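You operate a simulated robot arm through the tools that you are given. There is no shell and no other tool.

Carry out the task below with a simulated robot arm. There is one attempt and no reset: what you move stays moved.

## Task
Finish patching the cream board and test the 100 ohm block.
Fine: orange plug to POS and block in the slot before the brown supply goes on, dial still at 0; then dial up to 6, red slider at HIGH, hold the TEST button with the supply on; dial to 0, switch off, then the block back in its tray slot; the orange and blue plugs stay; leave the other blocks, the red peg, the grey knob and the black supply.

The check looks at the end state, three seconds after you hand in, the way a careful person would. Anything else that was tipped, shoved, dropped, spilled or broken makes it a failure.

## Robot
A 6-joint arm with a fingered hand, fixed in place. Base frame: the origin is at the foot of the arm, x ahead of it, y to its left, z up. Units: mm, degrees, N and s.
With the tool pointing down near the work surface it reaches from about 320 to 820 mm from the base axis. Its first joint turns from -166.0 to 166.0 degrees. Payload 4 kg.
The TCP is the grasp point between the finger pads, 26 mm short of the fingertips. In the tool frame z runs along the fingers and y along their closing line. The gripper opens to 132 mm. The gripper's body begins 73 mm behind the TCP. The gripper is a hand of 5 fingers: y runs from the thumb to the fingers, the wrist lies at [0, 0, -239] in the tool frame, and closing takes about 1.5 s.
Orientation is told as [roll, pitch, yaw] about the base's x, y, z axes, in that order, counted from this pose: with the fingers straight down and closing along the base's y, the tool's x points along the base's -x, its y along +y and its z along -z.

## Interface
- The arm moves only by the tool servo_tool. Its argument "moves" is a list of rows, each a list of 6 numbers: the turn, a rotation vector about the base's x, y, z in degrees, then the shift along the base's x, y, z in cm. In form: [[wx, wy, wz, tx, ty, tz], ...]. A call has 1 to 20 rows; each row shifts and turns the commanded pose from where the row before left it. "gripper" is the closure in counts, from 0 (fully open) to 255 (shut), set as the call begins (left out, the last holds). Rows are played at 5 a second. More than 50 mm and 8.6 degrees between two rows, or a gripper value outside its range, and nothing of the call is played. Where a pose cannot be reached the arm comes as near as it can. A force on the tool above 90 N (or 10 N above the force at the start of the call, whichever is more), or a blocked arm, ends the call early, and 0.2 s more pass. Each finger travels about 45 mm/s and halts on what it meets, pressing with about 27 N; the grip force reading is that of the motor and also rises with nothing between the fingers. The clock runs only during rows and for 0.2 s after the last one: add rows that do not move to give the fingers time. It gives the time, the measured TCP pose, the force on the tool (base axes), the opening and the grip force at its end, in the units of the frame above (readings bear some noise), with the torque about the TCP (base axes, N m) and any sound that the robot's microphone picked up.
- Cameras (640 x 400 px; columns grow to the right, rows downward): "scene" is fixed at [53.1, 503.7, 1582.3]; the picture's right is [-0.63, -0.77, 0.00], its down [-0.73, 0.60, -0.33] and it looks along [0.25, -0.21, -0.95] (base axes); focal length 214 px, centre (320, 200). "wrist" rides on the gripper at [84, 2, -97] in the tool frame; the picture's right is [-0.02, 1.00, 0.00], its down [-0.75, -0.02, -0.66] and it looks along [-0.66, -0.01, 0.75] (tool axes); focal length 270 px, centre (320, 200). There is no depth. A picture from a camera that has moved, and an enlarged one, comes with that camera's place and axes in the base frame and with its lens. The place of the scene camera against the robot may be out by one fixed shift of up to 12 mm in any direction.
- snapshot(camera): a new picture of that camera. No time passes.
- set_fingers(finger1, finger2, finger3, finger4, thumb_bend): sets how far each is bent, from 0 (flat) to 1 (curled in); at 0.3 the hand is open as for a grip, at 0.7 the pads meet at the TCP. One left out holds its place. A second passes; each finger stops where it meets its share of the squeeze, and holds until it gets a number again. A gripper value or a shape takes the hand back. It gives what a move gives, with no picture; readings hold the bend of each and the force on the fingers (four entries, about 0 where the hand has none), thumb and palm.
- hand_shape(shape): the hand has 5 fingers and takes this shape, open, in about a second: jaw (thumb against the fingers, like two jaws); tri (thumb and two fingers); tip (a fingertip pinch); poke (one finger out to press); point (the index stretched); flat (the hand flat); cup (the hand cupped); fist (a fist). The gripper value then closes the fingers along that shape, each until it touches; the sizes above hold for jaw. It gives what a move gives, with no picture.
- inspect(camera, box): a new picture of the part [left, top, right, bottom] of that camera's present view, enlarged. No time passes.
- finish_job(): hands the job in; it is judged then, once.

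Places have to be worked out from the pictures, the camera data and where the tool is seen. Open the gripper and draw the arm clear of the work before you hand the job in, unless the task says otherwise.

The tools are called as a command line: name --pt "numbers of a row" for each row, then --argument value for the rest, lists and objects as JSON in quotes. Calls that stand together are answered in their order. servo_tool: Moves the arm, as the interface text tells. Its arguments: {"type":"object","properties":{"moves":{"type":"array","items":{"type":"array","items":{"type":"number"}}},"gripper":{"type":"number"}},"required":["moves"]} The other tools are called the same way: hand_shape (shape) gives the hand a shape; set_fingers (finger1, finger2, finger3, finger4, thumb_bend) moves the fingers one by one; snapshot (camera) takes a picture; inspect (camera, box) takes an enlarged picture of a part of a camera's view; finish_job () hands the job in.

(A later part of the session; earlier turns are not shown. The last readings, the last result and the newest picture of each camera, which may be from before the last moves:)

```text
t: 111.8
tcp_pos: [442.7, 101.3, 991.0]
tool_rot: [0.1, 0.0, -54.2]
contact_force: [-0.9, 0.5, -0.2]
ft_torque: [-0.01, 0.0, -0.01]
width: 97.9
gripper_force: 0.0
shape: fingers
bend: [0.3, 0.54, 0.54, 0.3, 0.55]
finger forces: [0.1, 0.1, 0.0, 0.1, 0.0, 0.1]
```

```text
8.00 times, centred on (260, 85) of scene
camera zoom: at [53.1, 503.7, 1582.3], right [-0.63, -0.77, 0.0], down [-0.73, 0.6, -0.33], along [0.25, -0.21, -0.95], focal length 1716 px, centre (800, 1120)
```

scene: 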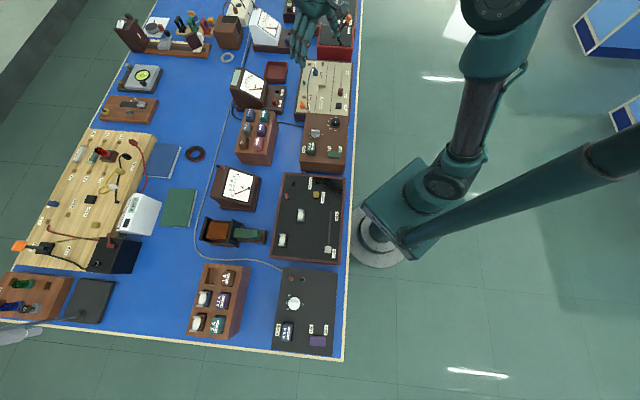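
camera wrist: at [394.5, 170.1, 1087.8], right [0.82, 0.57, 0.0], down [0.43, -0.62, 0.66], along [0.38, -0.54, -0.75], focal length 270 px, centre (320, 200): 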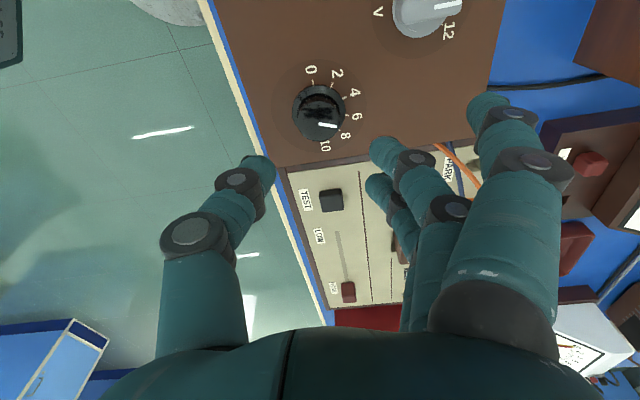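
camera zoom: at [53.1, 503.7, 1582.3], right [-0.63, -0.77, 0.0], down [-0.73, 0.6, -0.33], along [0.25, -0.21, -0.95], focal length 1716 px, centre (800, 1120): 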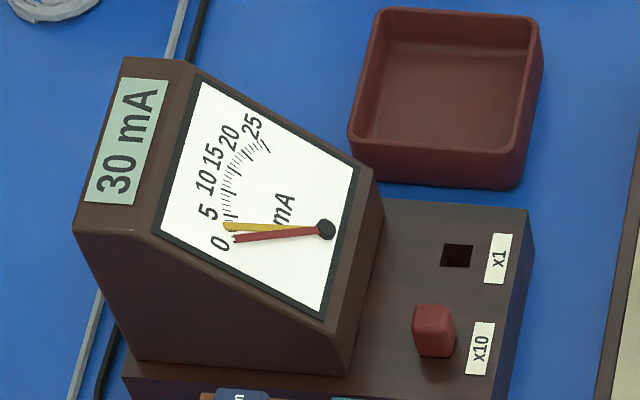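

The red needle dropped back and the yellow hand keeps the 30 mA peak, so the test is recorded. Now I'll curl the idle fingers and grip the dial to turn it back to 0.

set_fingers --finger1 1.0 --finger4 1.0

servo_tool --pt "0 0 0 0 0.05 -1.5" --pt "0 0 0 0 0 -1.5" --pt "0 0 0 0 0 -1.5" --pt "0 0 0 0 0 -0.8" --pt "0 0 0 0 0 -0.5" --pt "0 0 0 0 0 -0.2" --pt "0 0 0 0 0 0"

set_fingers --finger2 0.75 --finger3 0.75 --thumb_bend 0.75

snapshot --camera "wrist"

```text
t: 112.8
tcp_pos: [443.0, 101.0, 990.9]
tool_rot: [0.1, -0.1, -54.0]
contact_force: [0.4, -0.5, 0.0]
ft_torque: [0.03, 0.0, 0.02]
width: 50.2
gripper_force: 0.1
shape: fingers
bend: [1.0, 0.54, 0.54, 1.0, 0.55]
finger forces: [0.0, 0.0, 0.1, 0.1, 0.0, 0.0]
```

```text
t: 114.4
tcp_pos: [442.2, 100.5, 929.4]
tool_rot: [0.1, 0.0, -54.1]
contact_force: [-0.3, -0.6, 0.6]
ft_torque: [0.01, 0.0, -0.02]
width: 49.9
gripper_force: 0.1
shape: fingers
bend: [1.0, 0.54, 0.54, 1.0, 0.55]
finger forces: [0.0, 0.0, 0.0, 0.0, 0.0, 0.1]
```

```text
t: 115.4
tcp_pos: [442.1, 101.2, 929.8]
tool_rot: [0.0, 0.0, -54.0]
contact_force: [-4.5, -2.5, -11.9]
ft_torque: [-0.01, 0.02, 0.03]
width: 46.5
gripper_force: 14.7
shape: fingers
bend: [1.0, 0.64, 0.65, 1.0, 0.65]
finger forces: [0.1, 6.6, 6.5, 0.0, 17.4, 0.0]
```

```text
taken
camera wrist: at [393.9, 170.3, 1027.5], right [0.82, 0.57, 0.0], down [0.43, -0.62, 0.66], along [0.38, -0.54, -0.75], focal length 270 px, centre (320, 200)
```

wrist: 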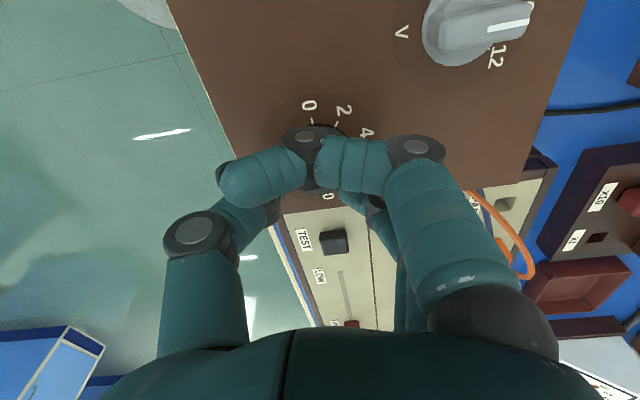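

The dial is gripped at the same place as before. Turning back 108° counter-clockwise to 0.

servo_tool --pt "0 0 6 0 0 0" --pt "0 0 6 0 0 0" --pt "0 0 6 0 0 0" --pt "0 0 6 0 0 0" --pt "0 0 6 0 0 0" --pt "0 0 6 0 0 0" --pt "0 0 6 0 0 0" --pt "0 0 6 0 0 0" --pt "0 0 6 0 0 0" --pt "0 0 6 0 0 0" --pt "0 0 6 0 0 0" --pt "0 0 6 0 0 0" --pt "0 0 6 0 0 0" --pt "0 0 6 0 0 0" --pt "0 0 6 0 0 0" --pt "0 0 6 0 0 0" --pt "0 0 6 0 0 0" --pt "0 0 6 0 0 0" --pt "0 0 0 0 0 0"

inspect --camera "scene" --box '[310, 90, 370, 140]'

```text
t: 119.4
tcp_pos: [442.5, 102.4, 932.0]
tool_rot: [0.1, 0.0, 54.0]
contact_force: [-0.1, -1.3, -9.9]
ft_torque: [-0.01, 0.0, -0.02]
width: 46.1
gripper_force: 15.7
shape: fingers
bend: [1.0, 0.64, 0.64, 1.0, 0.66]
finger forces: [0.1, 8.6, 8.2, 0.0, 14.3, 0.1]
```

```text
8.00 times, centred on (340, 115) of scene
camera zoom: at [53.1, 503.7, 1582.3], right [-0.63, -0.77, 0.0], down [-0.73, 0.6, -0.33], along [0.25, -0.21, -0.95], focal length 1716 px, centre (160, 880)
```

zoom: 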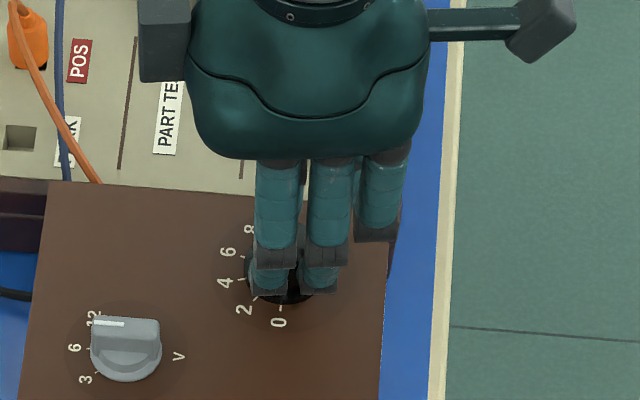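

I'll release, lift and look at the pointer.

set_fingers --finger2 0.54 --finger3 0.54 --thumb_bend 0.55

servo_tool --pt "0 0 0 0 0 1.5" --pt "0 0 0 0 0 2.5" --pt "0 0 0 0 0 3.0" --pt "0 0 0 0 0 0"

set_fingers --finger1 0.3 --finger4 0.3

inspect --camera "wrist" --box '[220, 70, 420, 195]'

inspect --camera "scene" --box '[320, 108, 352, 132]'

```text
t: 120.4
tcp_pos: [442.1, 101.4, 931.9]
tool_rot: [0.1, 0.1, 53.9]
contact_force: [-0.6, 0.1, -0.2]
ft_torque: [-0.03, -0.02, 0.01]
width: 49.8
gripper_force: 0.0
shape: fingers
bend: [1.0, 0.54, 0.54, 1.0, 0.55]
finger forces: [0.0, 0.0, 0.1, 0.1, 0.1, 0.0]
```

```text
t: 121.4
tcp_pos: [440.6, 101.2, 1002.0]
tool_rot: [0.1, 0.1, 53.9]
contact_force: [-0.7, 0.5, -0.5]
ft_torque: [0.0, 0.0, 0.03]
width: 49.8
gripper_force: 0.1
shape: fingers
bend: [1.0, 0.54, 0.54, 1.0, 0.55]
finger forces: [0.0, 0.0, 0.0, 0.1, 0.1, 0.1]
```

```text
t: 122.4
tcp_pos: [440.4, 101.2, 1001.7]
tool_rot: [0.0, 0.0, 53.9]
contact_force: [0.7, -0.6, -0.4]
ft_torque: [0.01, -0.04, -0.05]
width: 97.9
gripper_force: 0.0
shape: fingers
bend: [0.3, 0.54, 0.54, 0.3, 0.55]
finger forces: [0.1, 0.0, 0.0, 0.0, 0.1, 0.0]
```

```text
3.20 times, centred on (320, 132) of wrist
camera zoom: at [390.2, 34.0, 1098.9], right [-0.8, 0.61, 0.0], down [0.46, 0.6, 0.66], along [0.4, 0.52, -0.75], focal length 865 px, centre (320, 416)
```

zoom: 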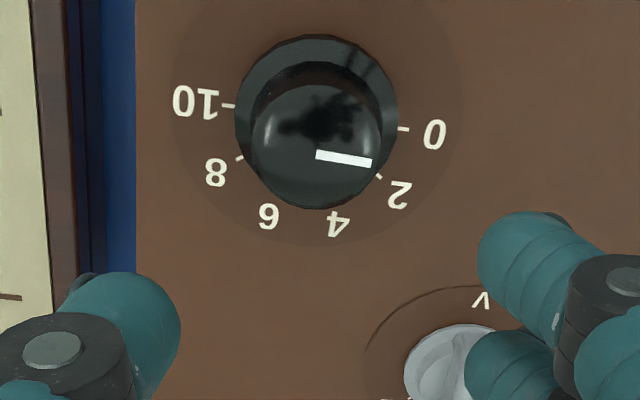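

```text
16.00 times, centred on (336, 120) of scene
camera zoom: at [53.1, 503.7, 1582.3], right [-0.63, -0.77, 0.0], down [-0.73, 0.6, -0.33], along [0.25, -0.21, -0.95], focal length 3432 px, centre (64, 1480)
```

zoom: 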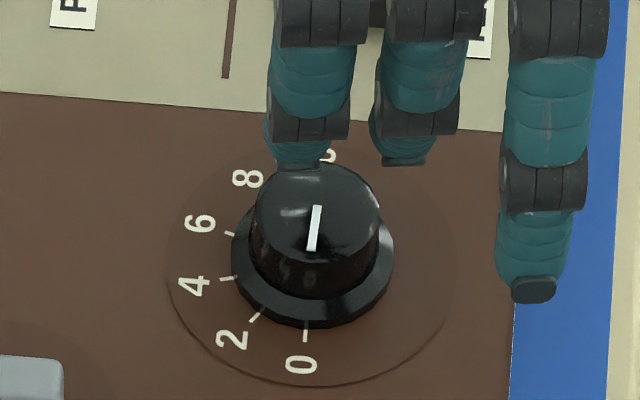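

The pointer is about 3° short of 0 (roughly 0.2 of a unit). I'll grip again and turn it a few degrees further, up to its stop.

set_fingers --finger1 1.0 --finger4 1.0

servo_tool --pt "0 0 0 0.12 0.03 -1.5" --pt "0 0 0 0 0 -1.5" --pt "0 0 0 0 0 -1.5" --pt "0 0 0 0 0 -1.5" --pt "0 0 0 0 0 -0.8" --pt "0 0 0 0 0 -0.2" --pt "0 0 0 0 0 0"

set_fingers --finger2 0.75 --finger3 0.75 --thumb_bend 0.75

servo_tool --pt "0 0 1.5 0 0 0" --pt "0 0 1.5 0 0 0" --pt "0 0 1.0 0 0 0" --pt "0 0 1.0 0 0 0" --pt "0 0 0 0 0 0"

```text
t: 123.4
tcp_pos: [442.3, 102.6, 1001.6]
tool_rot: [0.1, 0.0, 53.9]
contact_force: [0.1, -0.7, 0.0]
ft_torque: [-0.01, -0.02, 0.0]
width: 50.0
gripper_force: 0.1
shape: fingers
bend: [1.0, 0.54, 0.54, 1.0, 0.55]
finger forces: [0.0, 0.0, 0.1, 0.0, 0.0, 0.1]
```

```text
t: 125.0
tcp_pos: [443.5, 102.7, 930.7]
tool_rot: [0.1, 0.0, 53.9]
contact_force: [-0.6, 0.8, -0.4]
ft_torque: [0.0, 0.02, -0.03]
width: 50.0
gripper_force: 0.1
shape: fingers
bend: [1.0, 0.54, 0.54, 1.0, 0.55]
finger forces: [0.1, 0.0, 0.0, 0.0, 0.0, 0.1]
```

```text
t: 126.0
tcp_pos: [443.9, 101.9, 931.4]
tool_rot: [0.1, -0.1, 53.9]
contact_force: [2.7, -0.9, -8.4]
ft_torque: [0.01, -0.04, 0.0]
width: 46.1
gripper_force: 15.0
shape: fingers
bend: [1.0, 0.63, 0.65, 1.0, 0.66]
finger forces: [0.0, 7.1, 6.9, 0.0, 15.5, 0.1]
```

```text
t: 127.2
tcp_pos: [443.6, 101.8, 931.8]
tool_rot: [0.1, 0.0, 59.0]
contact_force: [1.8, 0.9, -4.7]
ft_torque: [0.06, -0.01, -0.09]
width: 46.2
gripper_force: 15.6
shape: fingers
bend: [1.0, 0.63, 0.65, 1.0, 0.66]
finger forces: [0.1, 7.6, 9.2, 0.0, 14.1, 0.0]
```

A small counter-torque has appeared, so the stop is probably reached. I'll release, lift and check.

set_fingers --finger2 0.54 --finger3 0.54 --thumb_bend 0.55

servo_tool --pt "0 0 0 0 0 1.5" --pt "0 0 0 0 0 2.5" --pt "0 0 0 0 0 3.0" --pt "0 0 0 0 0 0"

set_fingers --finger1 0.3 --finger4 0.3

inspect --camera "wrist" --box '[220, 70, 420, 195]'

inspect --camera "scene" --box '[320, 108, 352, 132]'

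```text
t: 128.2
tcp_pos: [443.3, 102.2, 930.3]
tool_rot: [0.1, 0.1, 58.9]
contact_force: [-0.7, -0.2, 0.2]
ft_torque: [0.02, -0.02, 0.03]
width: 49.8
gripper_force: 0.1
shape: fingers
bend: [1.0, 0.54, 0.54, 1.0, 0.55]
finger forces: [0.0, 0.0, 0.1, 0.0, 0.0, 0.0]
```

```text
t: 129.2
tcp_pos: [443.7, 101.2, 1001.7]
tool_rot: [0.0, -0.1, 58.9]
contact_force: [-0.5, 0.2, 0.3]
ft_torque: [-0.05, -0.02, 0.0]
width: 49.9
gripper_force: 0.0
shape: fingers
bend: [1.0, 0.54, 0.54, 1.0, 0.55]
finger forces: [0.0, 0.0, 0.0, 0.1, 0.0, 0.1]
```

```text
t: 130.2
tcp_pos: [443.3, 101.1, 1000.8]
tool_rot: [0.1, 0.0, 58.9]
contact_force: [0.4, 0.2, -0.5]
ft_torque: [0.0, -0.03, 0.02]
width: 97.9
gripper_force: 0.1
shape: fingers
bend: [0.3, 0.54, 0.54, 0.3, 0.55]
finger forces: [0.0, 0.1, 0.1, 0.1, 0.0, 0.0]
```

```text
3.20 times, centred on (320, 132) of wrist
camera zoom: at [398.4, 29.9, 1098.0], right [-0.85, 0.53, 0.0], down [0.4, 0.64, 0.66], along [0.35, 0.56, -0.75], focal length 865 px, centre (320, 416)
```

zoom: 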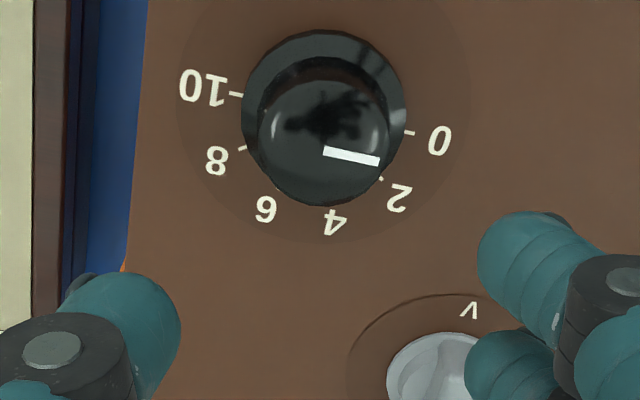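

```text
16.00 times, centred on (336, 120) of scene
camera zoom: at [53.1, 503.7, 1582.3], right [-0.63, -0.77, 0.0], down [-0.73, 0.6, -0.33], along [0.25, -0.21, -0.95], focal length 3432 px, centre (64, 1480)
```

zoom: 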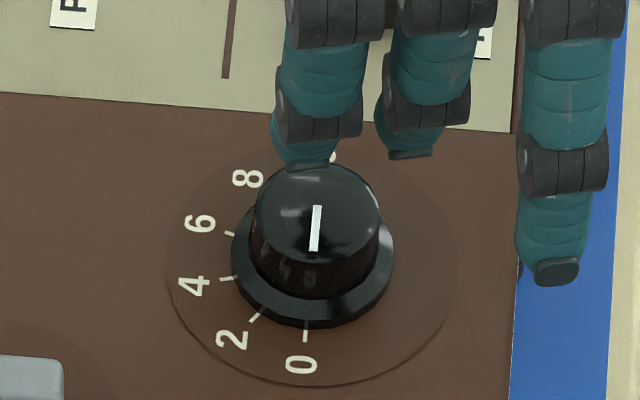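

The pointer is now at 135.0°, exactly 0. Next: switch off. I'll rotate back to yaw −45°, close the pinch and move over the OFF end of the rocker.

servo_tool --pt "0 0 -8 -0.85 0.7 0" --pt "0 0 -8 -0.85 0.7 0" --pt "0 0 -8 -0.85 0.7 0" --pt "0 0 -8 -0.85 0.7 0" --pt "0 0 -8 -0.85 0.7 0" --pt "0 0 -8 -0.85 0.7 0" --pt "0 0 -8 -0.85 0.7 0" --pt "0 0 -8 -0.85 0.7 0" --pt "0 0 -8 -0.85 0.7 0" --pt "0 0 -8 -0.85 0.7 0" --pt "0 0 -8 -0.85 0.7 0" --pt "0 0 -8 -0.85 0.6 0" --pt "0 0 -8 -0.85 0.6 0" --pt "0 0 0 0 0 0"

hand_shape --shape "tip"

servo_tool --pt "0 0 0 0 0 0" --pt "0 0 0 0 0 0" --pt "0 0 0 0 0 0" --pt "0 0 0 0 0 0" --pt "0 0 0 0 0 0" --pt "0 0 0 0 0 0" --pt "0 0 0 0 0 0" --pt "0 0 0 0 0 0" --gripper 255

set_fingers --finger1 1.0 --finger4 1.0

snapshot --camera "wrist"

inspect --camera "scene" --box '[300, 110, 380, 180]'

```text
t: 133.2
tcp_pos: [334.0, 190.0, 1001.2]
tool_rot: [0.1, 0.0, -45.2]
contact_force: [-0.3, 0.4, 0.1]
ft_torque: [-0.02, 0.02, 0.03]
width: 98.0
gripper_force: 0.1
shape: fingers
bend: [0.3, 0.54, 0.54, 0.3, 0.55]
finger forces: [0.0, 0.0, 0.0, 0.1, 0.0, 0.1]
```

```text
t: 134.1
tcp_pos: [332.9, 190.8, 1001.7]
tool_rot: [0.1, 0.0, -45.1]
contact_force: [-0.3, 0.8, 0.4]
ft_torque: [-0.01, -0.03, -0.02]
width: 131.8
gripper_force: 0.1
shape: tip
bend: [0.0, 0.3, 0.3, 0.0, 0.3]
finger forces: [0.0, 0.0, 0.0, 0.1, 0.1, 0.0]
```

```text
t: 135.9
tcp_pos: [332.6, 190.5, 1001.8]
tool_rot: [0.1, -0.1, -45.1]
contact_force: [0.2, -0.2, 0.0]
ft_torque: [-0.03, 0.05, 0.01]
width: 0.0
gripper_force: 14.2
shape: tip
bend: [0.03, 0.63, 0.63, 0.03, 0.66]
finger forces: [0.0, 0.0, 0.0, 0.1, 0.1, 0.0]
```

```text
t: 136.9
tcp_pos: [334.0, 191.6, 1001.7]
tool_rot: [0.1, 0.0, -45.1]
contact_force: [0.4, 0.4, 0.2]
ft_torque: [0.01, 0.0, -0.03]
width: 45.6
gripper_force: 0.0
shape: fingers
bend: [1.0, 0.63, 0.63, 1.0, 0.67]
finger forces: [0.1, 0.0, 0.0, 0.0, 0.1, 0.0]
```

```text
taken
camera wrist: at [274.2, 251.6, 1098.6], right [0.72, 0.69, 0.0], down [0.52, -0.54, 0.66], along [0.46, -0.47, -0.75], focal length 270 px, centre (320, 200)
```

wrist: 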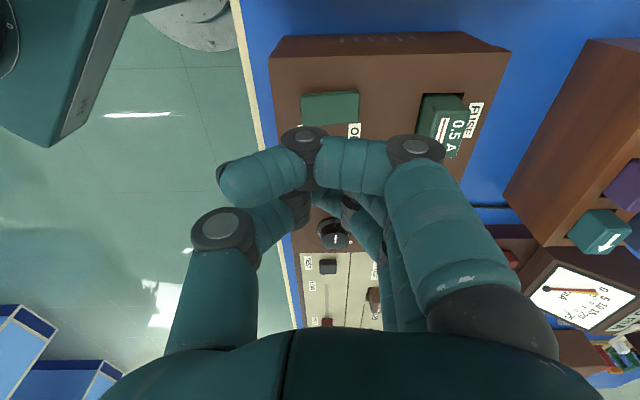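

```text
5.71 times, centred on (340, 145) of scene
camera zoom: at [53.1, 503.7, 1582.3], right [-0.63, -0.77, 0.0], down [-0.73, 0.6, -0.33], along [0.25, -0.21, -0.95], focal length 1226 px, centre (206, 514)
```

zoom: 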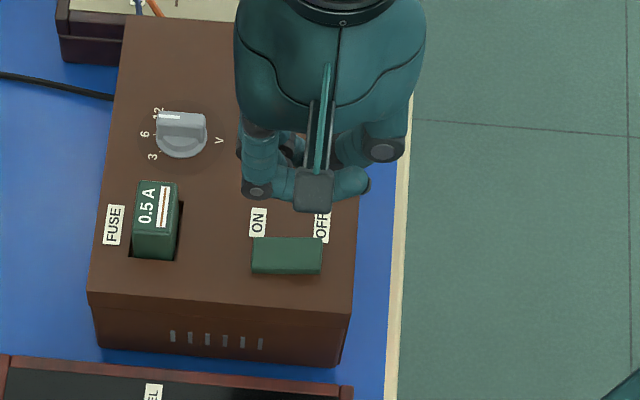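

I'm positioned about 7 mm on the OFF side of the rocker's centre; I'll shift 2 mm further and go down.

servo_tool --pt "0 0 0 -0.15 -0.15 -2.0" --pt "0 0 0 0 0 -2.0" --pt "0 0 0 0 0 -2.0" --pt "0 0 0 0 0 -0.8" --pt "0 0 0 0 0 0"

servo_tool --pt "0 0 0 0 0 -0.2" --pt "0 0 0 0 0 -0.2" --pt "0 0 0 0 0 -0.1" --pt "0 0 0 0 0 0"

```text
t: 138.1
tcp_pos: [331.4, 191.0, 933.1]
tool_rot: [0.1, 0.0, -45.0]
contact_force: [0.8, 1.1, -0.3]
ft_torque: [-0.02, 0.01, -0.01]
width: 45.4
gripper_force: 0.0
shape: fingers
bend: [1.0, 0.63, 0.63, 1.0, 0.67]
finger forces: [0.0, 0.0, 0.0, 0.1, 0.0, 0.0]
```

```text
t: 139.1
tcp_pos: [331.7, 189.1, 928.5]
tool_rot: [0.1, 0.0, -45.2]
contact_force: [-0.2, 0.3, 0.1]
ft_torque: [0.0, 0.02, -0.03]
width: 45.7
gripper_force: 0.2
shape: fingers
bend: [1.0, 0.63, 0.63, 1.0, 0.67]
finger forces: [0.0, 0.1, 0.0, 0.1, 0.0, 0.0]
```

No contact yet; pressing further in small steps.

servo_tool --pt "0 0 0 0 0 -0.1" --pt "0 0 0 0 0 -0.1" --pt "0 0 0 0 0 -0.1" --pt "0 0 0 0 0 0"

inspect --camera "scene" --box '[310, 120, 370, 170]'

```text
t: 140.1
tcp_pos: [331.3, 189.5, 924.9]
tool_rot: [0.2, 0.1, -45.1]
contact_force: [0.5, 1.0, 7.3]
ft_torque: [0.05, 0.0, 0.05]
width: 46.2
gripper_force: 0.1
shape: fingers
bend: [1.0, 0.64, 0.64, 1.0, 0.67]
finger forces: [0.0, 0.1, 0.1, 0.1, 0.0, 0.1]
```

```text
8.00 times, centred on (340, 145) of scene
camera zoom: at [53.1, 503.7, 1582.3], right [-0.63, -0.77, 0.0], down [-0.73, 0.6, -0.33], along [0.25, -0.21, -0.95], focal length 1716 px, centre (160, 640)
```

zoom: 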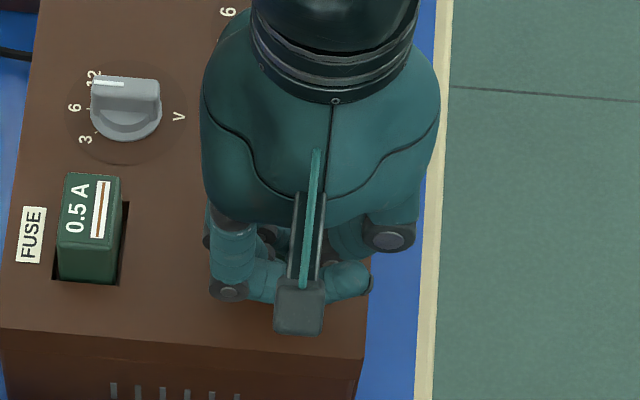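

Contact at 7 N. I'll press a few millimetres more.

servo_tool --pt "0 0 0 0 0 -0.1" --pt "0 0 0 0 0 -0.1" --pt "0 0 0 0 0 -0.1" --pt "0 0 0 0 0 0"

```text
t: 141.1
tcp_pos: [332.4, 188.9, 923.0]
tool_rot: [0.3, -0.1, -45.0]
contact_force: [-7.8, -5.4, 73.4]
ft_torque: [-0.29, 0.45, -0.02]
width: 43.9
gripper_force: 34.2
shape: fingers
bend: [1.0, 0.68, 0.68, 1.0, 0.71]
finger forces: [0.0, 0.1, 0.0, 0.0, 68.3, 0.0]
```

That's a firm 73 N press. I'll lift off and check the rocker and lamp.

servo_tool --pt "0 0 0 0 0 1.0" --pt "0 0 0 0 0 3.0" --pt "0 0 0 0 0 3.0" --pt "0 0 0 2.0 -2.0 1.0" --pt "0 0 0 1.5 -1.5 0" --pt "0 0 0 0 0 0"

snapshot --camera "wrist"

inspect --camera "wrist" --box '[220, 0, 420, 120]'

inspect --camera "scene" --box '[310, 120, 370, 170]'

```text
t: 142.5
tcp_pos: [366.1, 154.7, 1001.8]
tool_rot: [0.1, 0.0, -45.1]
contact_force: [-0.8, 0.4, 0.0]
ft_torque: [0.01, -0.03, 0.01]
width: 45.4
gripper_force: 0.1
shape: fingers
bend: [1.0, 0.64, 0.64, 1.0, 0.67]
finger forces: [0.1, 0.0, 0.0, 0.0, 0.0, 0.1]
```

```text
taken
camera wrist: at [307.0, 216.0, 1098.9], right [0.72, 0.69, 0.0], down [0.52, -0.54, 0.66], along [0.46, -0.47, -0.75], focal length 270 px, centre (320, 200)
```

wrist: 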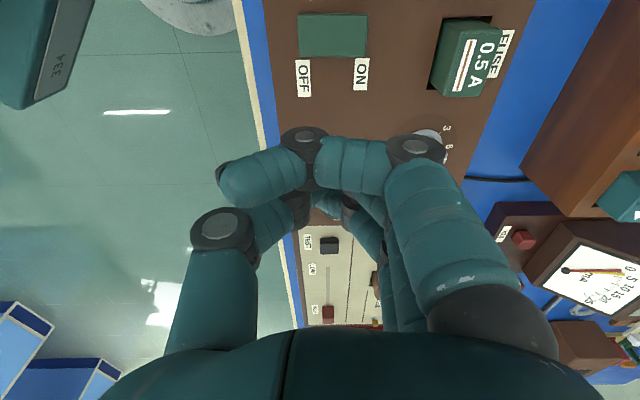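

```text
3.20 times, centred on (320, 60) of wrist
camera zoom: at [307.0, 216.0, 1098.9], right [0.72, 0.69, 0.0], down [0.52, -0.54, 0.66], along [0.46, -0.47, -0.75], focal length 865 px, centre (320, 648)
```

zoom: 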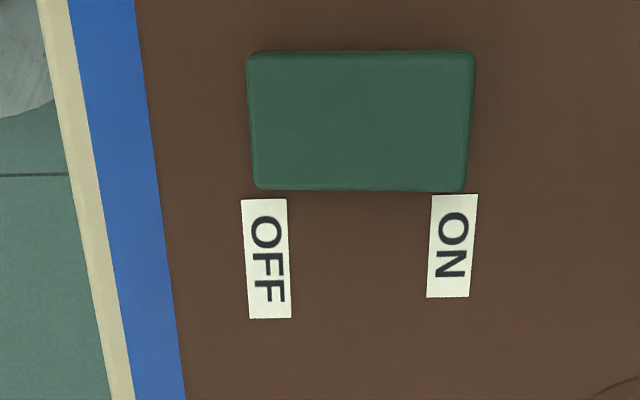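

```text
8.00 times, centred on (340, 145) of scene
camera zoom: at [53.1, 503.7, 1582.3], right [-0.63, -0.77, 0.0], down [-0.73, 0.6, -0.33], along [0.25, -0.21, -0.95], focal length 1716 px, centre (160, 640)
```

zoom: 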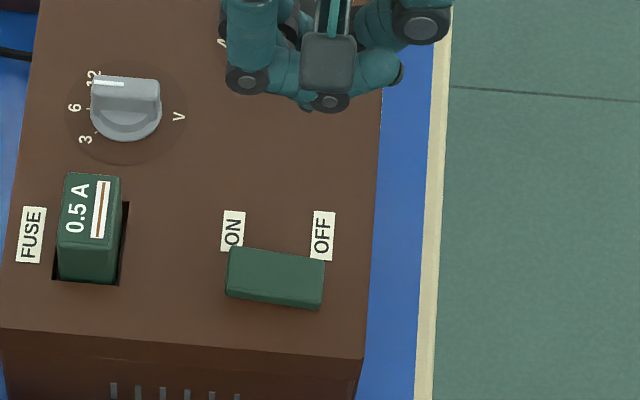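

The rocker is back in its original OFF attitude. Now I'll fetch the block: move above the PART TEST slot with the pinch open.

servo_tool --pt "0 0 0 3.5 -1.9 0" --pt "0 0 0 3.5 -1.9 0" --pt "0 0 0 3.5 -1.9 0" --pt "0 0 0 3.5 -1.9 0" --pt "0 0 0 3.5 -1.9 0" --pt "0 0 0 3.5 -1.9 0" --pt "0 0 0 3.5 -1.9 0" --pt "0 0 0 3.5 -1.9 0" --pt "0 0 0 0 0 0"

set_fingers --finger1 0.3 --finger2 0.56 --finger3 0.56 --finger4 0.3 --thumb_bend 0.57

snapshot --camera "wrist"

inspect --camera "wrist" --box '[220, 60, 420, 200]'

inspect --camera "scene" --box '[280, 50, 360, 100]'

```text
t: 144.5
tcp_pos: [646.9, 1.2, 1002.4]
tool_rot: [0.0, 0.0, -45.1]
contact_force: [0.3, 0.8, 0.0]
ft_torque: [0.0, 0.03, -0.05]
width: 45.4
gripper_force: 0.2
shape: fingers
bend: [1.0, 0.64, 0.64, 1.0, 0.67]
finger forces: [0.1, 0.1, 0.0, 0.1, 0.0, 0.0]
```

```text
t: 145.5
tcp_pos: [645.4, 0.4, 1000.7]
tool_rot: [0.1, -0.1, -45.1]
contact_force: [-0.3, -0.6, 0.0]
ft_torque: [-0.03, 0.0, 0.02]
width: 96.2
gripper_force: 0.1
shape: fingers
bend: [0.3, 0.56, 0.56, 0.3, 0.56]
finger forces: [0.0, 0.1, 0.0, 0.0, 0.1, 0.1]
```

```text
taken
camera wrist: at [587.7, 62.0, 1098.5], right [0.72, 0.69, 0.0], down [0.52, -0.54, 0.66], along [0.46, -0.47, -0.75], focal length 270 px, centre (320, 200)
```

wrist: 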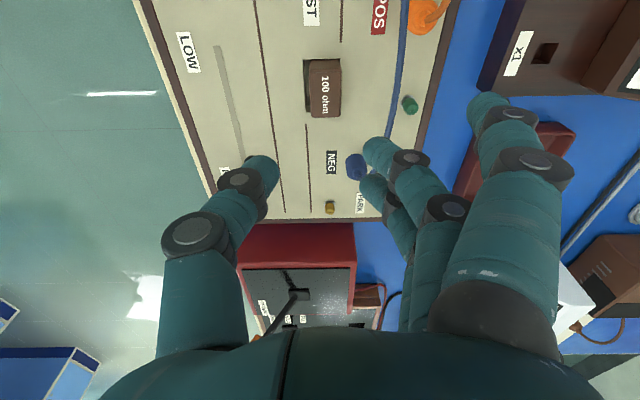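

```text
2.86 times, centred on (320, 130) of wrist
camera zoom: at [587.7, 62.0, 1098.5], right [0.72, 0.69, 0.0], down [0.52, -0.54, 0.66], along [0.46, -0.47, -0.75], focal length 772 px, centre (320, 400)
```

zoom: 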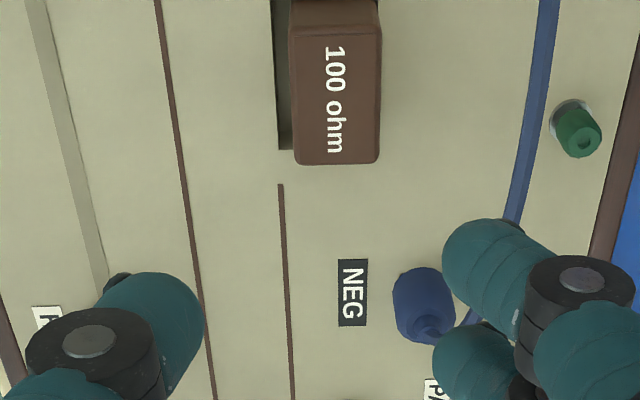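

```text
8.00 times, centred on (320, 75) of scene
camera zoom: at [53.1, 503.7, 1582.3], right [-0.63, -0.77, 0.0], down [-0.73, 0.6, -0.33], along [0.25, -0.21, -0.95], focal length 1716 px, centre (320, 1200)
```

zoom: 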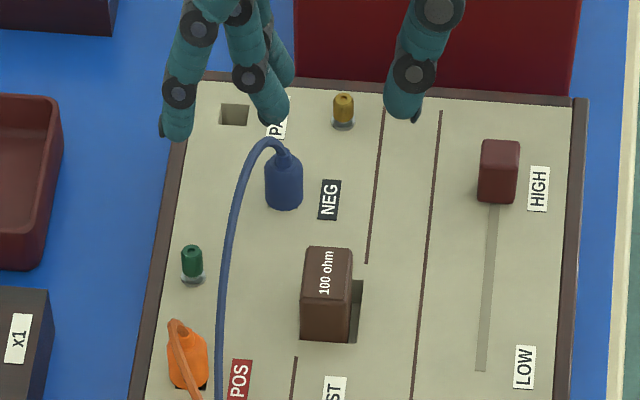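

The block's centre is at about (648, 6), top about z 873. I'll curl the idle fingers, centre on it and descend.

set_fingers --finger1 1.0 --finger4 1.0

servo_tool --pt "0 0 0 0.25 0.49 -2.0" --pt "0 0 0 0 0 -2.5" --pt "0 0 0 0 0 -2.5" --pt "0 0 0 0 0 -1.5" --pt "0 0 0 0 0 0"

snapshot --camera "wrist"

inspect --camera "scene" --box '[280, 50, 360, 100]'

```text
t: 146.5
tcp_pos: [646.2, 1.7, 1001.1]
tool_rot: [0.1, -0.1, -45.1]
contact_force: [-0.2, 0.4, 0.1]
ft_torque: [-0.01, 0.0, -0.01]
width: 49.2
gripper_force: 0.0
shape: fingers
bend: [1.0, 0.56, 0.56, 1.0, 0.56]
finger forces: [0.1, 0.1, 0.0, 0.0, 0.0, 0.0]
```

```text
t: 147.7
tcp_pos: [648.6, 5.2, 916.4]
tool_rot: [0.0, 0.0, -45.1]
contact_force: [-0.5, -0.3, 0.0]
ft_torque: [0.01, -0.02, 0.0]
width: 49.3
gripper_force: 0.0
shape: fingers
bend: [1.0, 0.56, 0.56, 1.0, 0.56]
finger forces: [0.0, 0.0, 0.0, 0.1, 0.0, 0.1]
```

```text
taken
camera wrist: at [589.6, 66.4, 1014.1], right [0.72, 0.69, 0.0], down [0.52, -0.54, 0.66], along [0.46, -0.47, -0.75], focal length 270 px, centre (320, 200)
```

wrist: 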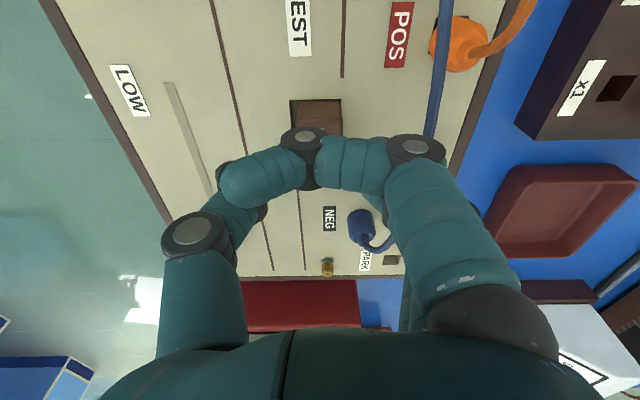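

```text
8.00 times, centred on (320, 75) of scene
camera zoom: at [53.1, 503.7, 1582.3], right [-0.63, -0.77, 0.0], down [-0.73, 0.6, -0.33], along [0.25, -0.21, -0.95], focal length 1716 px, centre (320, 1200)
```

zoom: 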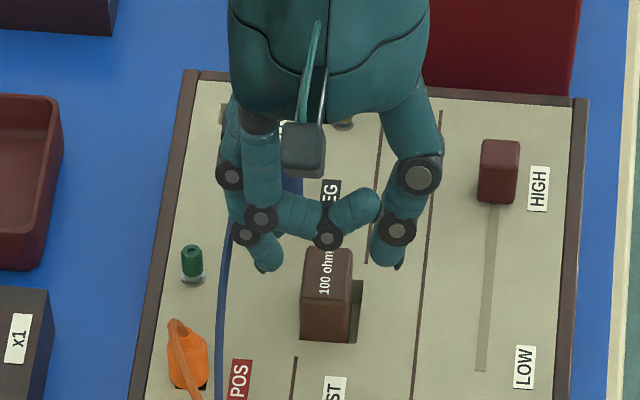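

Well centred. I'll descend to about z 889 and close on the block.

servo_tool --pt "0 0 0 0 0 -1.0" --pt "0 0 0 0 0 -1.0" --pt "0 0 0 0 0 -0.5" --pt "0 0 0 0 0 -0.2" --pt "0 0 0 0 0 0"

set_fingers --finger2 0.75 --finger3 0.75 --thumb_bend 0.75

inspect --camera "scene" --box '[280, 50, 360, 100]'

```text
t: 148.9
tcp_pos: [648.7, 6.7, 891.3]
tool_rot: [0.1, 0.1, -45.0]
contact_force: [0.5, 0.9, 0.5]
ft_torque: [0.02, 0.01, 0.03]
width: 49.4
gripper_force: 0.1
shape: fingers
bend: [1.0, 0.56, 0.56, 1.0, 0.56]
finger forces: [0.1, 0.1, 0.1, 0.0, 0.1, 0.1]
```

```text
t: 149.9
tcp_pos: [649.4, 6.4, 890.7]
tool_rot: [0.1, 0.0, -45.1]
contact_force: [-0.2, -0.3, -0.1]
ft_torque: [0.02, -0.03, -0.01]
width: 45.8
gripper_force: 17.2
shape: fingers
bend: [1.0, 0.65, 0.65, 1.0, 0.67]
finger forces: [0.1, 8.4, 8.5, 0.0, 16.9, 0.0]
```

```text
8.00 times, centred on (320, 75) of scene
camera zoom: at [53.1, 503.7, 1582.3], right [-0.63, -0.77, 0.0], down [-0.73, 0.6, -0.33], along [0.25, -0.21, -0.95], focal length 1716 px, centre (320, 1200)
```

zoom: 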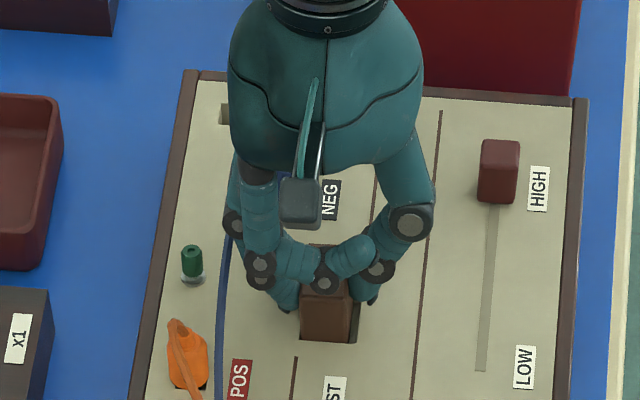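

Held firmly. I'll lift the block straight out, then open the idle fingers a bit to see how it hangs.

servo_tool --pt "0 0 0 0 0 0.5" --pt "0 0 0 0 0 0.7" --pt "0 0 0 0 0 1.0" --pt "0 0 0 0 0 1.5" --pt "0 0 0 0 0 2.0" --pt "0 0 0 0 0 2.0" --pt "0 0 0 0 0 2.5" --pt "0 0 0 0 0 2.0" --pt "0 0 0 0 0 0"

set_fingers --finger1 0.42 --finger4 0.42

snapshot --camera "wrist"

inspect --camera "wrist" --box '[240, 60, 400, 250]'

inspect --camera "scene" --box '[280, 40, 360, 100]'

```text
t: 151.9
tcp_pos: [649.3, 7.2, 1012.4]
tool_rot: [0.1, 0.0, -45.1]
contact_force: [0.3, -0.6, 0.1]
ft_torque: [-0.01, 0.03, -0.01]
width: 45.5
gripper_force: 16.9
shape: fingers
bend: [1.0, 0.65, 0.65, 1.0, 0.67]
finger forces: [0.0, 8.5, 8.5, 0.0, 16.8, 0.1]
```

```text
t: 152.9
tcp_pos: [647.3, 5.7, 1012.7]
tool_rot: [0.1, 0.0, -45.1]
contact_force: [0.1, -0.9, -0.6]
ft_torque: [-0.02, 0.0, 0.01]
width: 67.0
gripper_force: 16.8
shape: fingers
bend: [0.42, 0.65, 0.65, 0.42, 0.67]
finger forces: [0.1, 8.4, 8.5, 0.0, 16.8, 0.0]
```

```text
taken
camera wrist: at [590.4, 67.1, 1108.7], right [0.72, 0.69, 0.0], down [0.52, -0.54, 0.66], along [0.46, -0.47, -0.75], focal length 270 px, centre (320, 200)
```

wrist: 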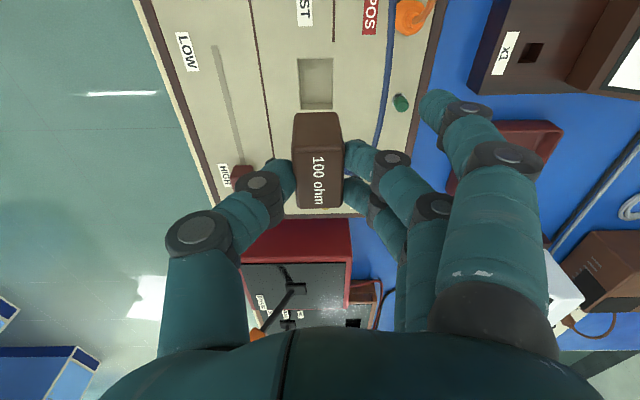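

```text
2.11 times, centred on (320, 155) of wrist
camera zoom: at [590.4, 67.1, 1108.7], right [0.72, 0.69, 0.0], down [0.52, -0.54, 0.66], along [0.46, -0.47, -0.75], focal length 569 px, centre (320, 295)
```

zoom: 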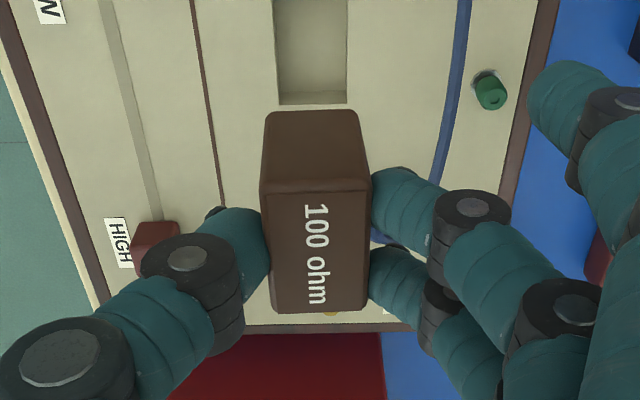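

```text
6.67 times, centred on (320, 70) of scene
camera zoom: at [53.1, 503.7, 1582.3], right [-0.63, -0.77, 0.0], down [-0.73, 0.6, -0.33], along [0.25, -0.21, -0.95], focal length 1430 px, centre (320, 1067)
```

zoom: 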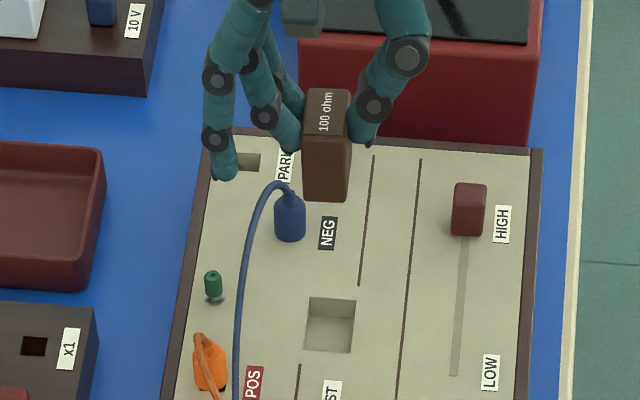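

The slot is empty and the block leans only about 2° this time. I'll correct that and carry it back to its tray slot, centred at about (588, 427).

servo_tool --pt "1.35 -1.35 0 0 0 1.0" --pt "0 0 0 -0.55 3.83 0" --pt "0 0 0 -0.55 3.83 0" --pt "0 0 0 -0.55 3.83 0" --pt "0 0 0 -0.55 3.83 0" --pt "0 0 0 -0.55 3.83 0" --pt "0 0 0 -0.55 3.83 0" --pt "0 0 0 -0.55 3.83 0" --pt "0 0 0 -0.55 3.83 0" --pt "0 0 0 -0.55 3.83 0" --pt "0 0 0 -0.55 3.83 0" --pt "0 0 0 -0.55 3.83 0" --pt "0 0 0 0 0 0"

snapshot --camera "wrist"

inspect --camera "wrist" --box '[220, 40, 420, 220]'

inspect --camera "scene" --box '[220, 90, 300, 150]'

```text
t: 155.7
tcp_pos: [588.3, 427.0, 1024.0]
tool_rot: [2.0, 0.0, -45.0]
contact_force: [0.5, 0.2, -0.8]
ft_torque: [-0.01, -0.02, 0.0]
width: 67.4
gripper_force: 16.4
shape: fingers
bend: [0.42, 0.65, 0.65, 0.42, 0.67]
finger forces: [0.0, 8.3, 8.5, 0.1, 16.9, 0.1]
```

```text
taken
camera wrist: at [527.8, 485.8, 1120.8], right [0.72, 0.69, 0.04], down [0.5, -0.56, 0.66], along [0.47, -0.46, -0.75], focal length 270 px, centre (320, 200)
```

wrist: 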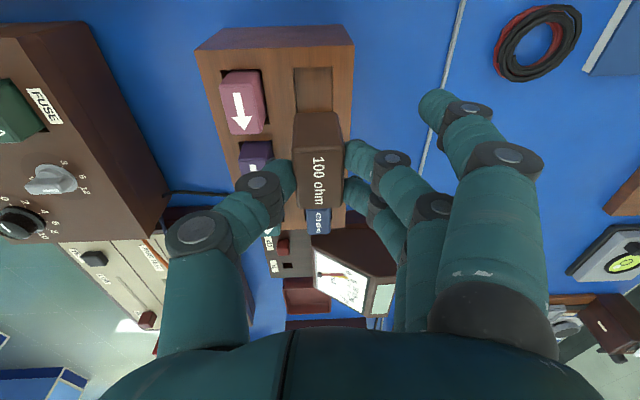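

```text
2.22 times, centred on (320, 130) of wrist
camera zoom: at [527.8, 485.8, 1120.8], right [0.72, 0.69, 0.04], down [0.5, -0.56, 0.66], along [0.47, -0.46, -0.75], focal length 601 px, centre (320, 356)
```

zoom: 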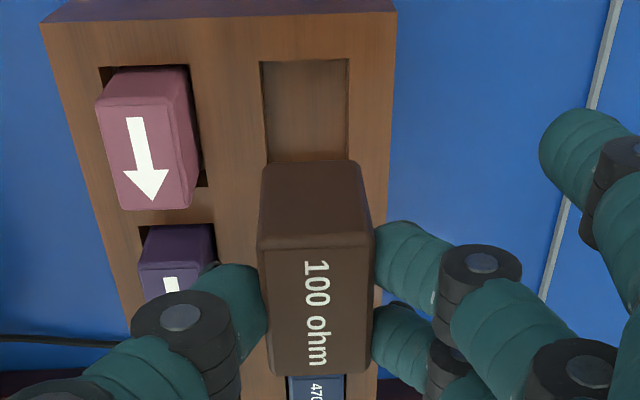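

```text
6.67 times, centred on (260, 120) of scene
camera zoom: at [53.1, 503.7, 1582.3], right [-0.63, -0.77, 0.0], down [-0.73, 0.6, -0.33], along [0.25, -0.21, -0.95], focal length 1430 px, centre (720, 733)
```

zoom: 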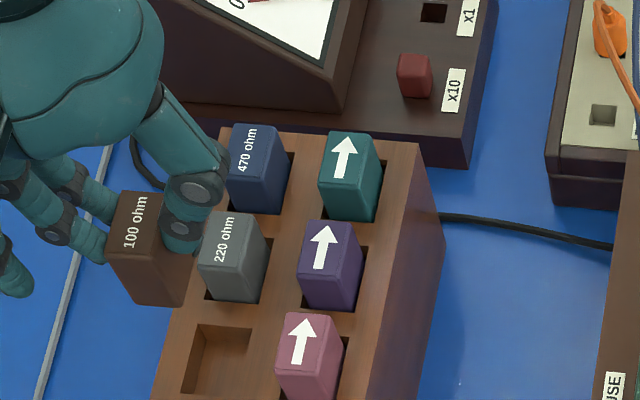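

Above the tray slot the block is aligned across to under 0.5 mm, with about 4 mm clearance lengthwise at the near end, as it should be. I'll descend.

servo_tool --pt "0 0 0 0 0 -2.0" --pt "0 0 0 0 0 -2.0" --pt "0 0 0 0 0 -1.5" --pt "0 0 0 0 0 -1.0" --pt "0 0 0 0 0 0"

inspect --camera "wrist" --box '[220, 60, 420, 210]'

inspect --camera "scene" --box '[220, 90, 300, 150]'

```text
t: 156.9
tcp_pos: [587.9, 427.7, 957.7]
tool_rot: [2.0, 0.0, -45.0]
contact_force: [-0.1, 0.5, -0.7]
ft_torque: [-0.02, -0.03, -0.01]
width: 67.1
gripper_force: 16.6
shape: fingers
bend: [0.42, 0.65, 0.65, 0.42, 0.67]
finger forces: [0.0, 8.4, 8.4, 0.0, 16.7, 0.1]
```

```text
2.67 times, centred on (320, 135) of wrist
camera zoom: at [526.9, 486.2, 1054.7], right [0.72, 0.69, 0.04], down [0.5, -0.56, 0.66], along [0.47, -0.46, -0.75], focal length 721 px, centre (320, 373)
```

zoom: 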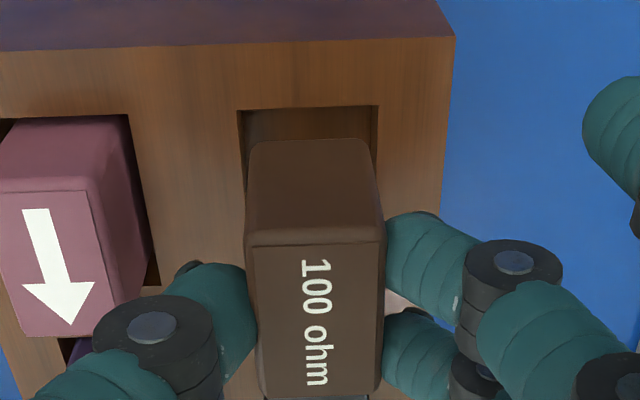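

```text
6.67 times, centred on (260, 120) of scene
camera zoom: at [53.1, 503.7, 1582.3], right [-0.63, -0.77, 0.0], down [-0.73, 0.6, -0.33], along [0.25, -0.21, -0.95], focal length 1430 px, centre (720, 733)
```

zoom: 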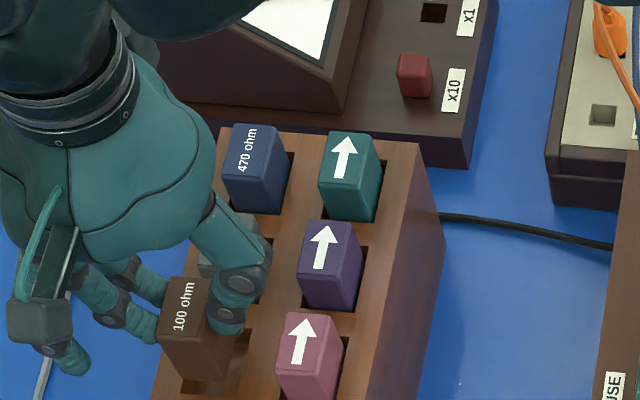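

Still aligned. I'll nudge 1 mm lengthwise and start inserting.

servo_tool --pt "0 0 0 0.07 -0.07 -0.4" --pt "0 0 0 0 0 -0.4" --pt "0 0 0 0 0 -0.4" --pt "0 0 0 0 0 -0.3" --pt "0 0 0 0 0 0"

inspect --camera "wrist" --box '[220, 60, 420, 210]'

inspect --camera "scene" --box '[220, 90, 300, 150]'

```text
t: 158.1
tcp_pos: [588.2, 428.0, 942.5]
tool_rot: [2.0, 0.0, -45.0]
contact_force: [-0.1, 0.2, -0.2]
ft_torque: [-0.02, 0.01, 0.01]
width: 66.9
gripper_force: 17.1
shape: fingers
bend: [0.42, 0.65, 0.65, 0.42, 0.67]
finger forces: [0.0, 8.3, 8.4, 0.0, 16.8, 0.0]
```

```text
2.67 times, centred on (320, 135) of wrist
camera zoom: at [527.8, 486.1, 1039.4], right [0.72, 0.69, 0.04], down [0.5, -0.56, 0.66], along [0.47, -0.46, -0.75], focal length 721 px, centre (320, 373)
```

zoom: 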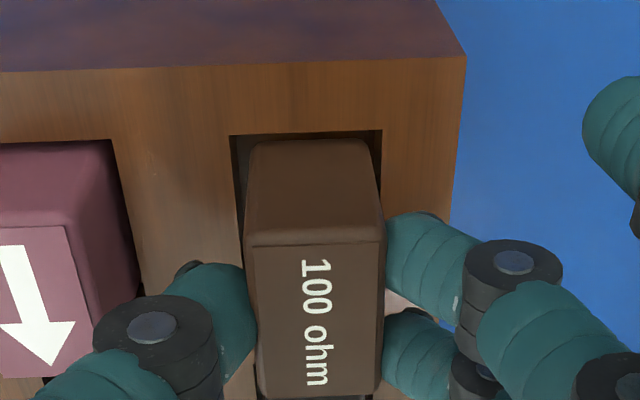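

```text
6.67 times, centred on (260, 120) of scene
camera zoom: at [53.1, 503.7, 1582.3], right [-0.63, -0.77, 0.0], down [-0.73, 0.6, -0.33], along [0.25, -0.21, -0.95], focal length 1430 px, centre (720, 733)
```

zoom: 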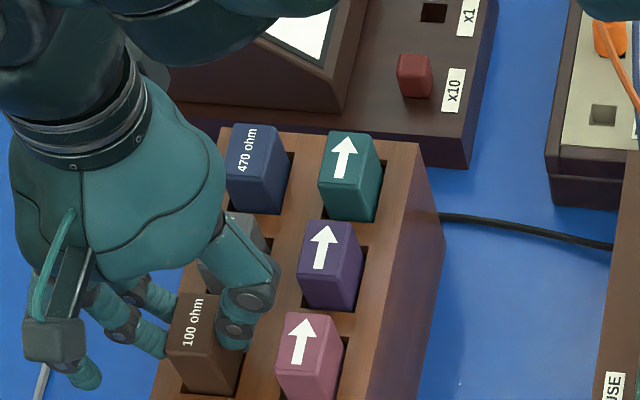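

It's entering the slot cleanly. Continuing down in small steps.

servo_tool --pt "0 0 0 0 0 -0.3" --pt "0 0 0 0 0 -0.3" --pt "0 0 0 0 0 -0.2" --pt "0 0 0 0 0 -0.1" --pt "0 0 0 0 0 0"

inspect --camera "wrist" --box '[220, 60, 420, 210]'

```text
t: 159.3
tcp_pos: [588.9, 426.7, 933.4]
tool_rot: [2.0, 0.0, -45.2]
contact_force: [0.0, -0.3, 0.2]
ft_torque: [0.01, 0.02, 0.01]
width: 66.9
gripper_force: 16.7
shape: fingers
bend: [0.42, 0.65, 0.65, 0.42, 0.67]
finger forces: [0.1, 8.3, 8.4, 0.0, 16.9, 0.0]
```

```text
2.67 times, centred on (320, 135) of wrist
camera zoom: at [527.2, 485.6, 1030.2], right [0.72, 0.69, 0.04], down [0.5, -0.56, 0.66], along [0.47, -0.46, -0.75], focal length 721 px, centre (320, 373)
```

zoom: 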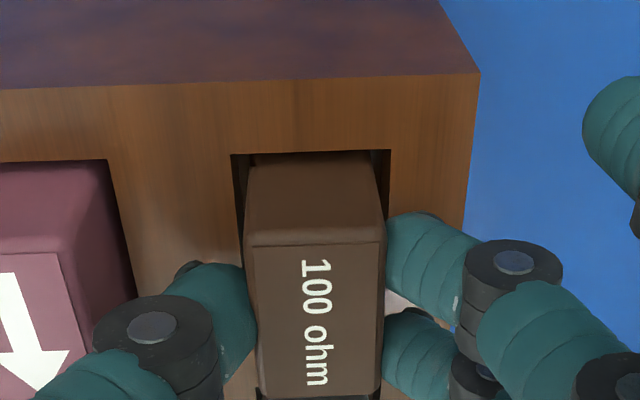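

servo_tool --pt "0 0 0 0 0 -0.1" --pt "0 0 0 0 0 -0.1" --pt "0 0 0 0 0 0"

```text
t: 160.1
tcp_pos: [588.9, 428.0, 932.5]
tool_rot: [2.0, 0.0, -45.1]
contact_force: [-0.9, -0.2, 11.2]
ft_torque: [-0.02, -0.04, -0.02]
width: 67.2
gripper_force: 18.9
shape: fingers
bend: [0.42, 0.66, 0.66, 0.42, 0.67]
finger forces: [0.1, 9.1, 9.1, 0.0, 19.1, 0.0]
```

An evenly shared 11 N reaction at z≈932 means the block has bottomed in its slot, as expected. I'll release with a small opening (the thumb only slightly, because of the pink block) and lift.

set_fingers --finger2 0.58 --finger3 0.58 --thumb_bend 0.63

inspect --camera "wrist" --box '[220, 60, 420, 210]'

```text
t: 161.1
tcp_pos: [587.5, 426.4, 931.7]
tool_rot: [2.1, 0.0, -45.1]
contact_force: [-0.2, 0.7, -0.4]
ft_torque: [0.0, -0.03, -0.03]
width: 67.6
gripper_force: 0.1
shape: fingers
bend: [0.42, 0.57, 0.57, 0.42, 0.63]
finger forces: [0.0, 0.1, 0.0, 0.0, 0.1, 0.0]
```

```text
2.67 times, centred on (320, 135) of wrist
camera zoom: at [527.2, 485.7, 1028.2], right [0.72, 0.69, 0.04], down [0.5, -0.56, 0.66], along [0.47, -0.46, -0.75], focal length 721 px, centre (320, 373)
```

zoom: 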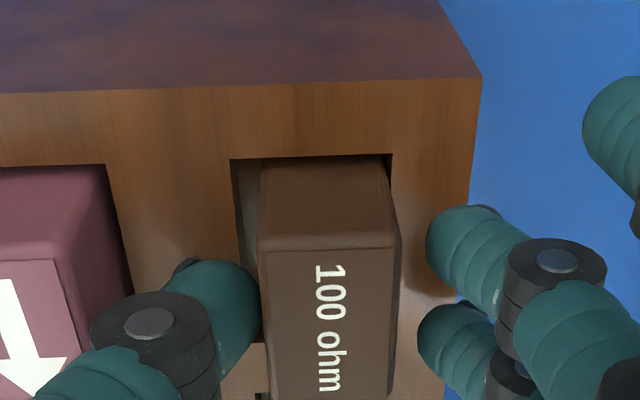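

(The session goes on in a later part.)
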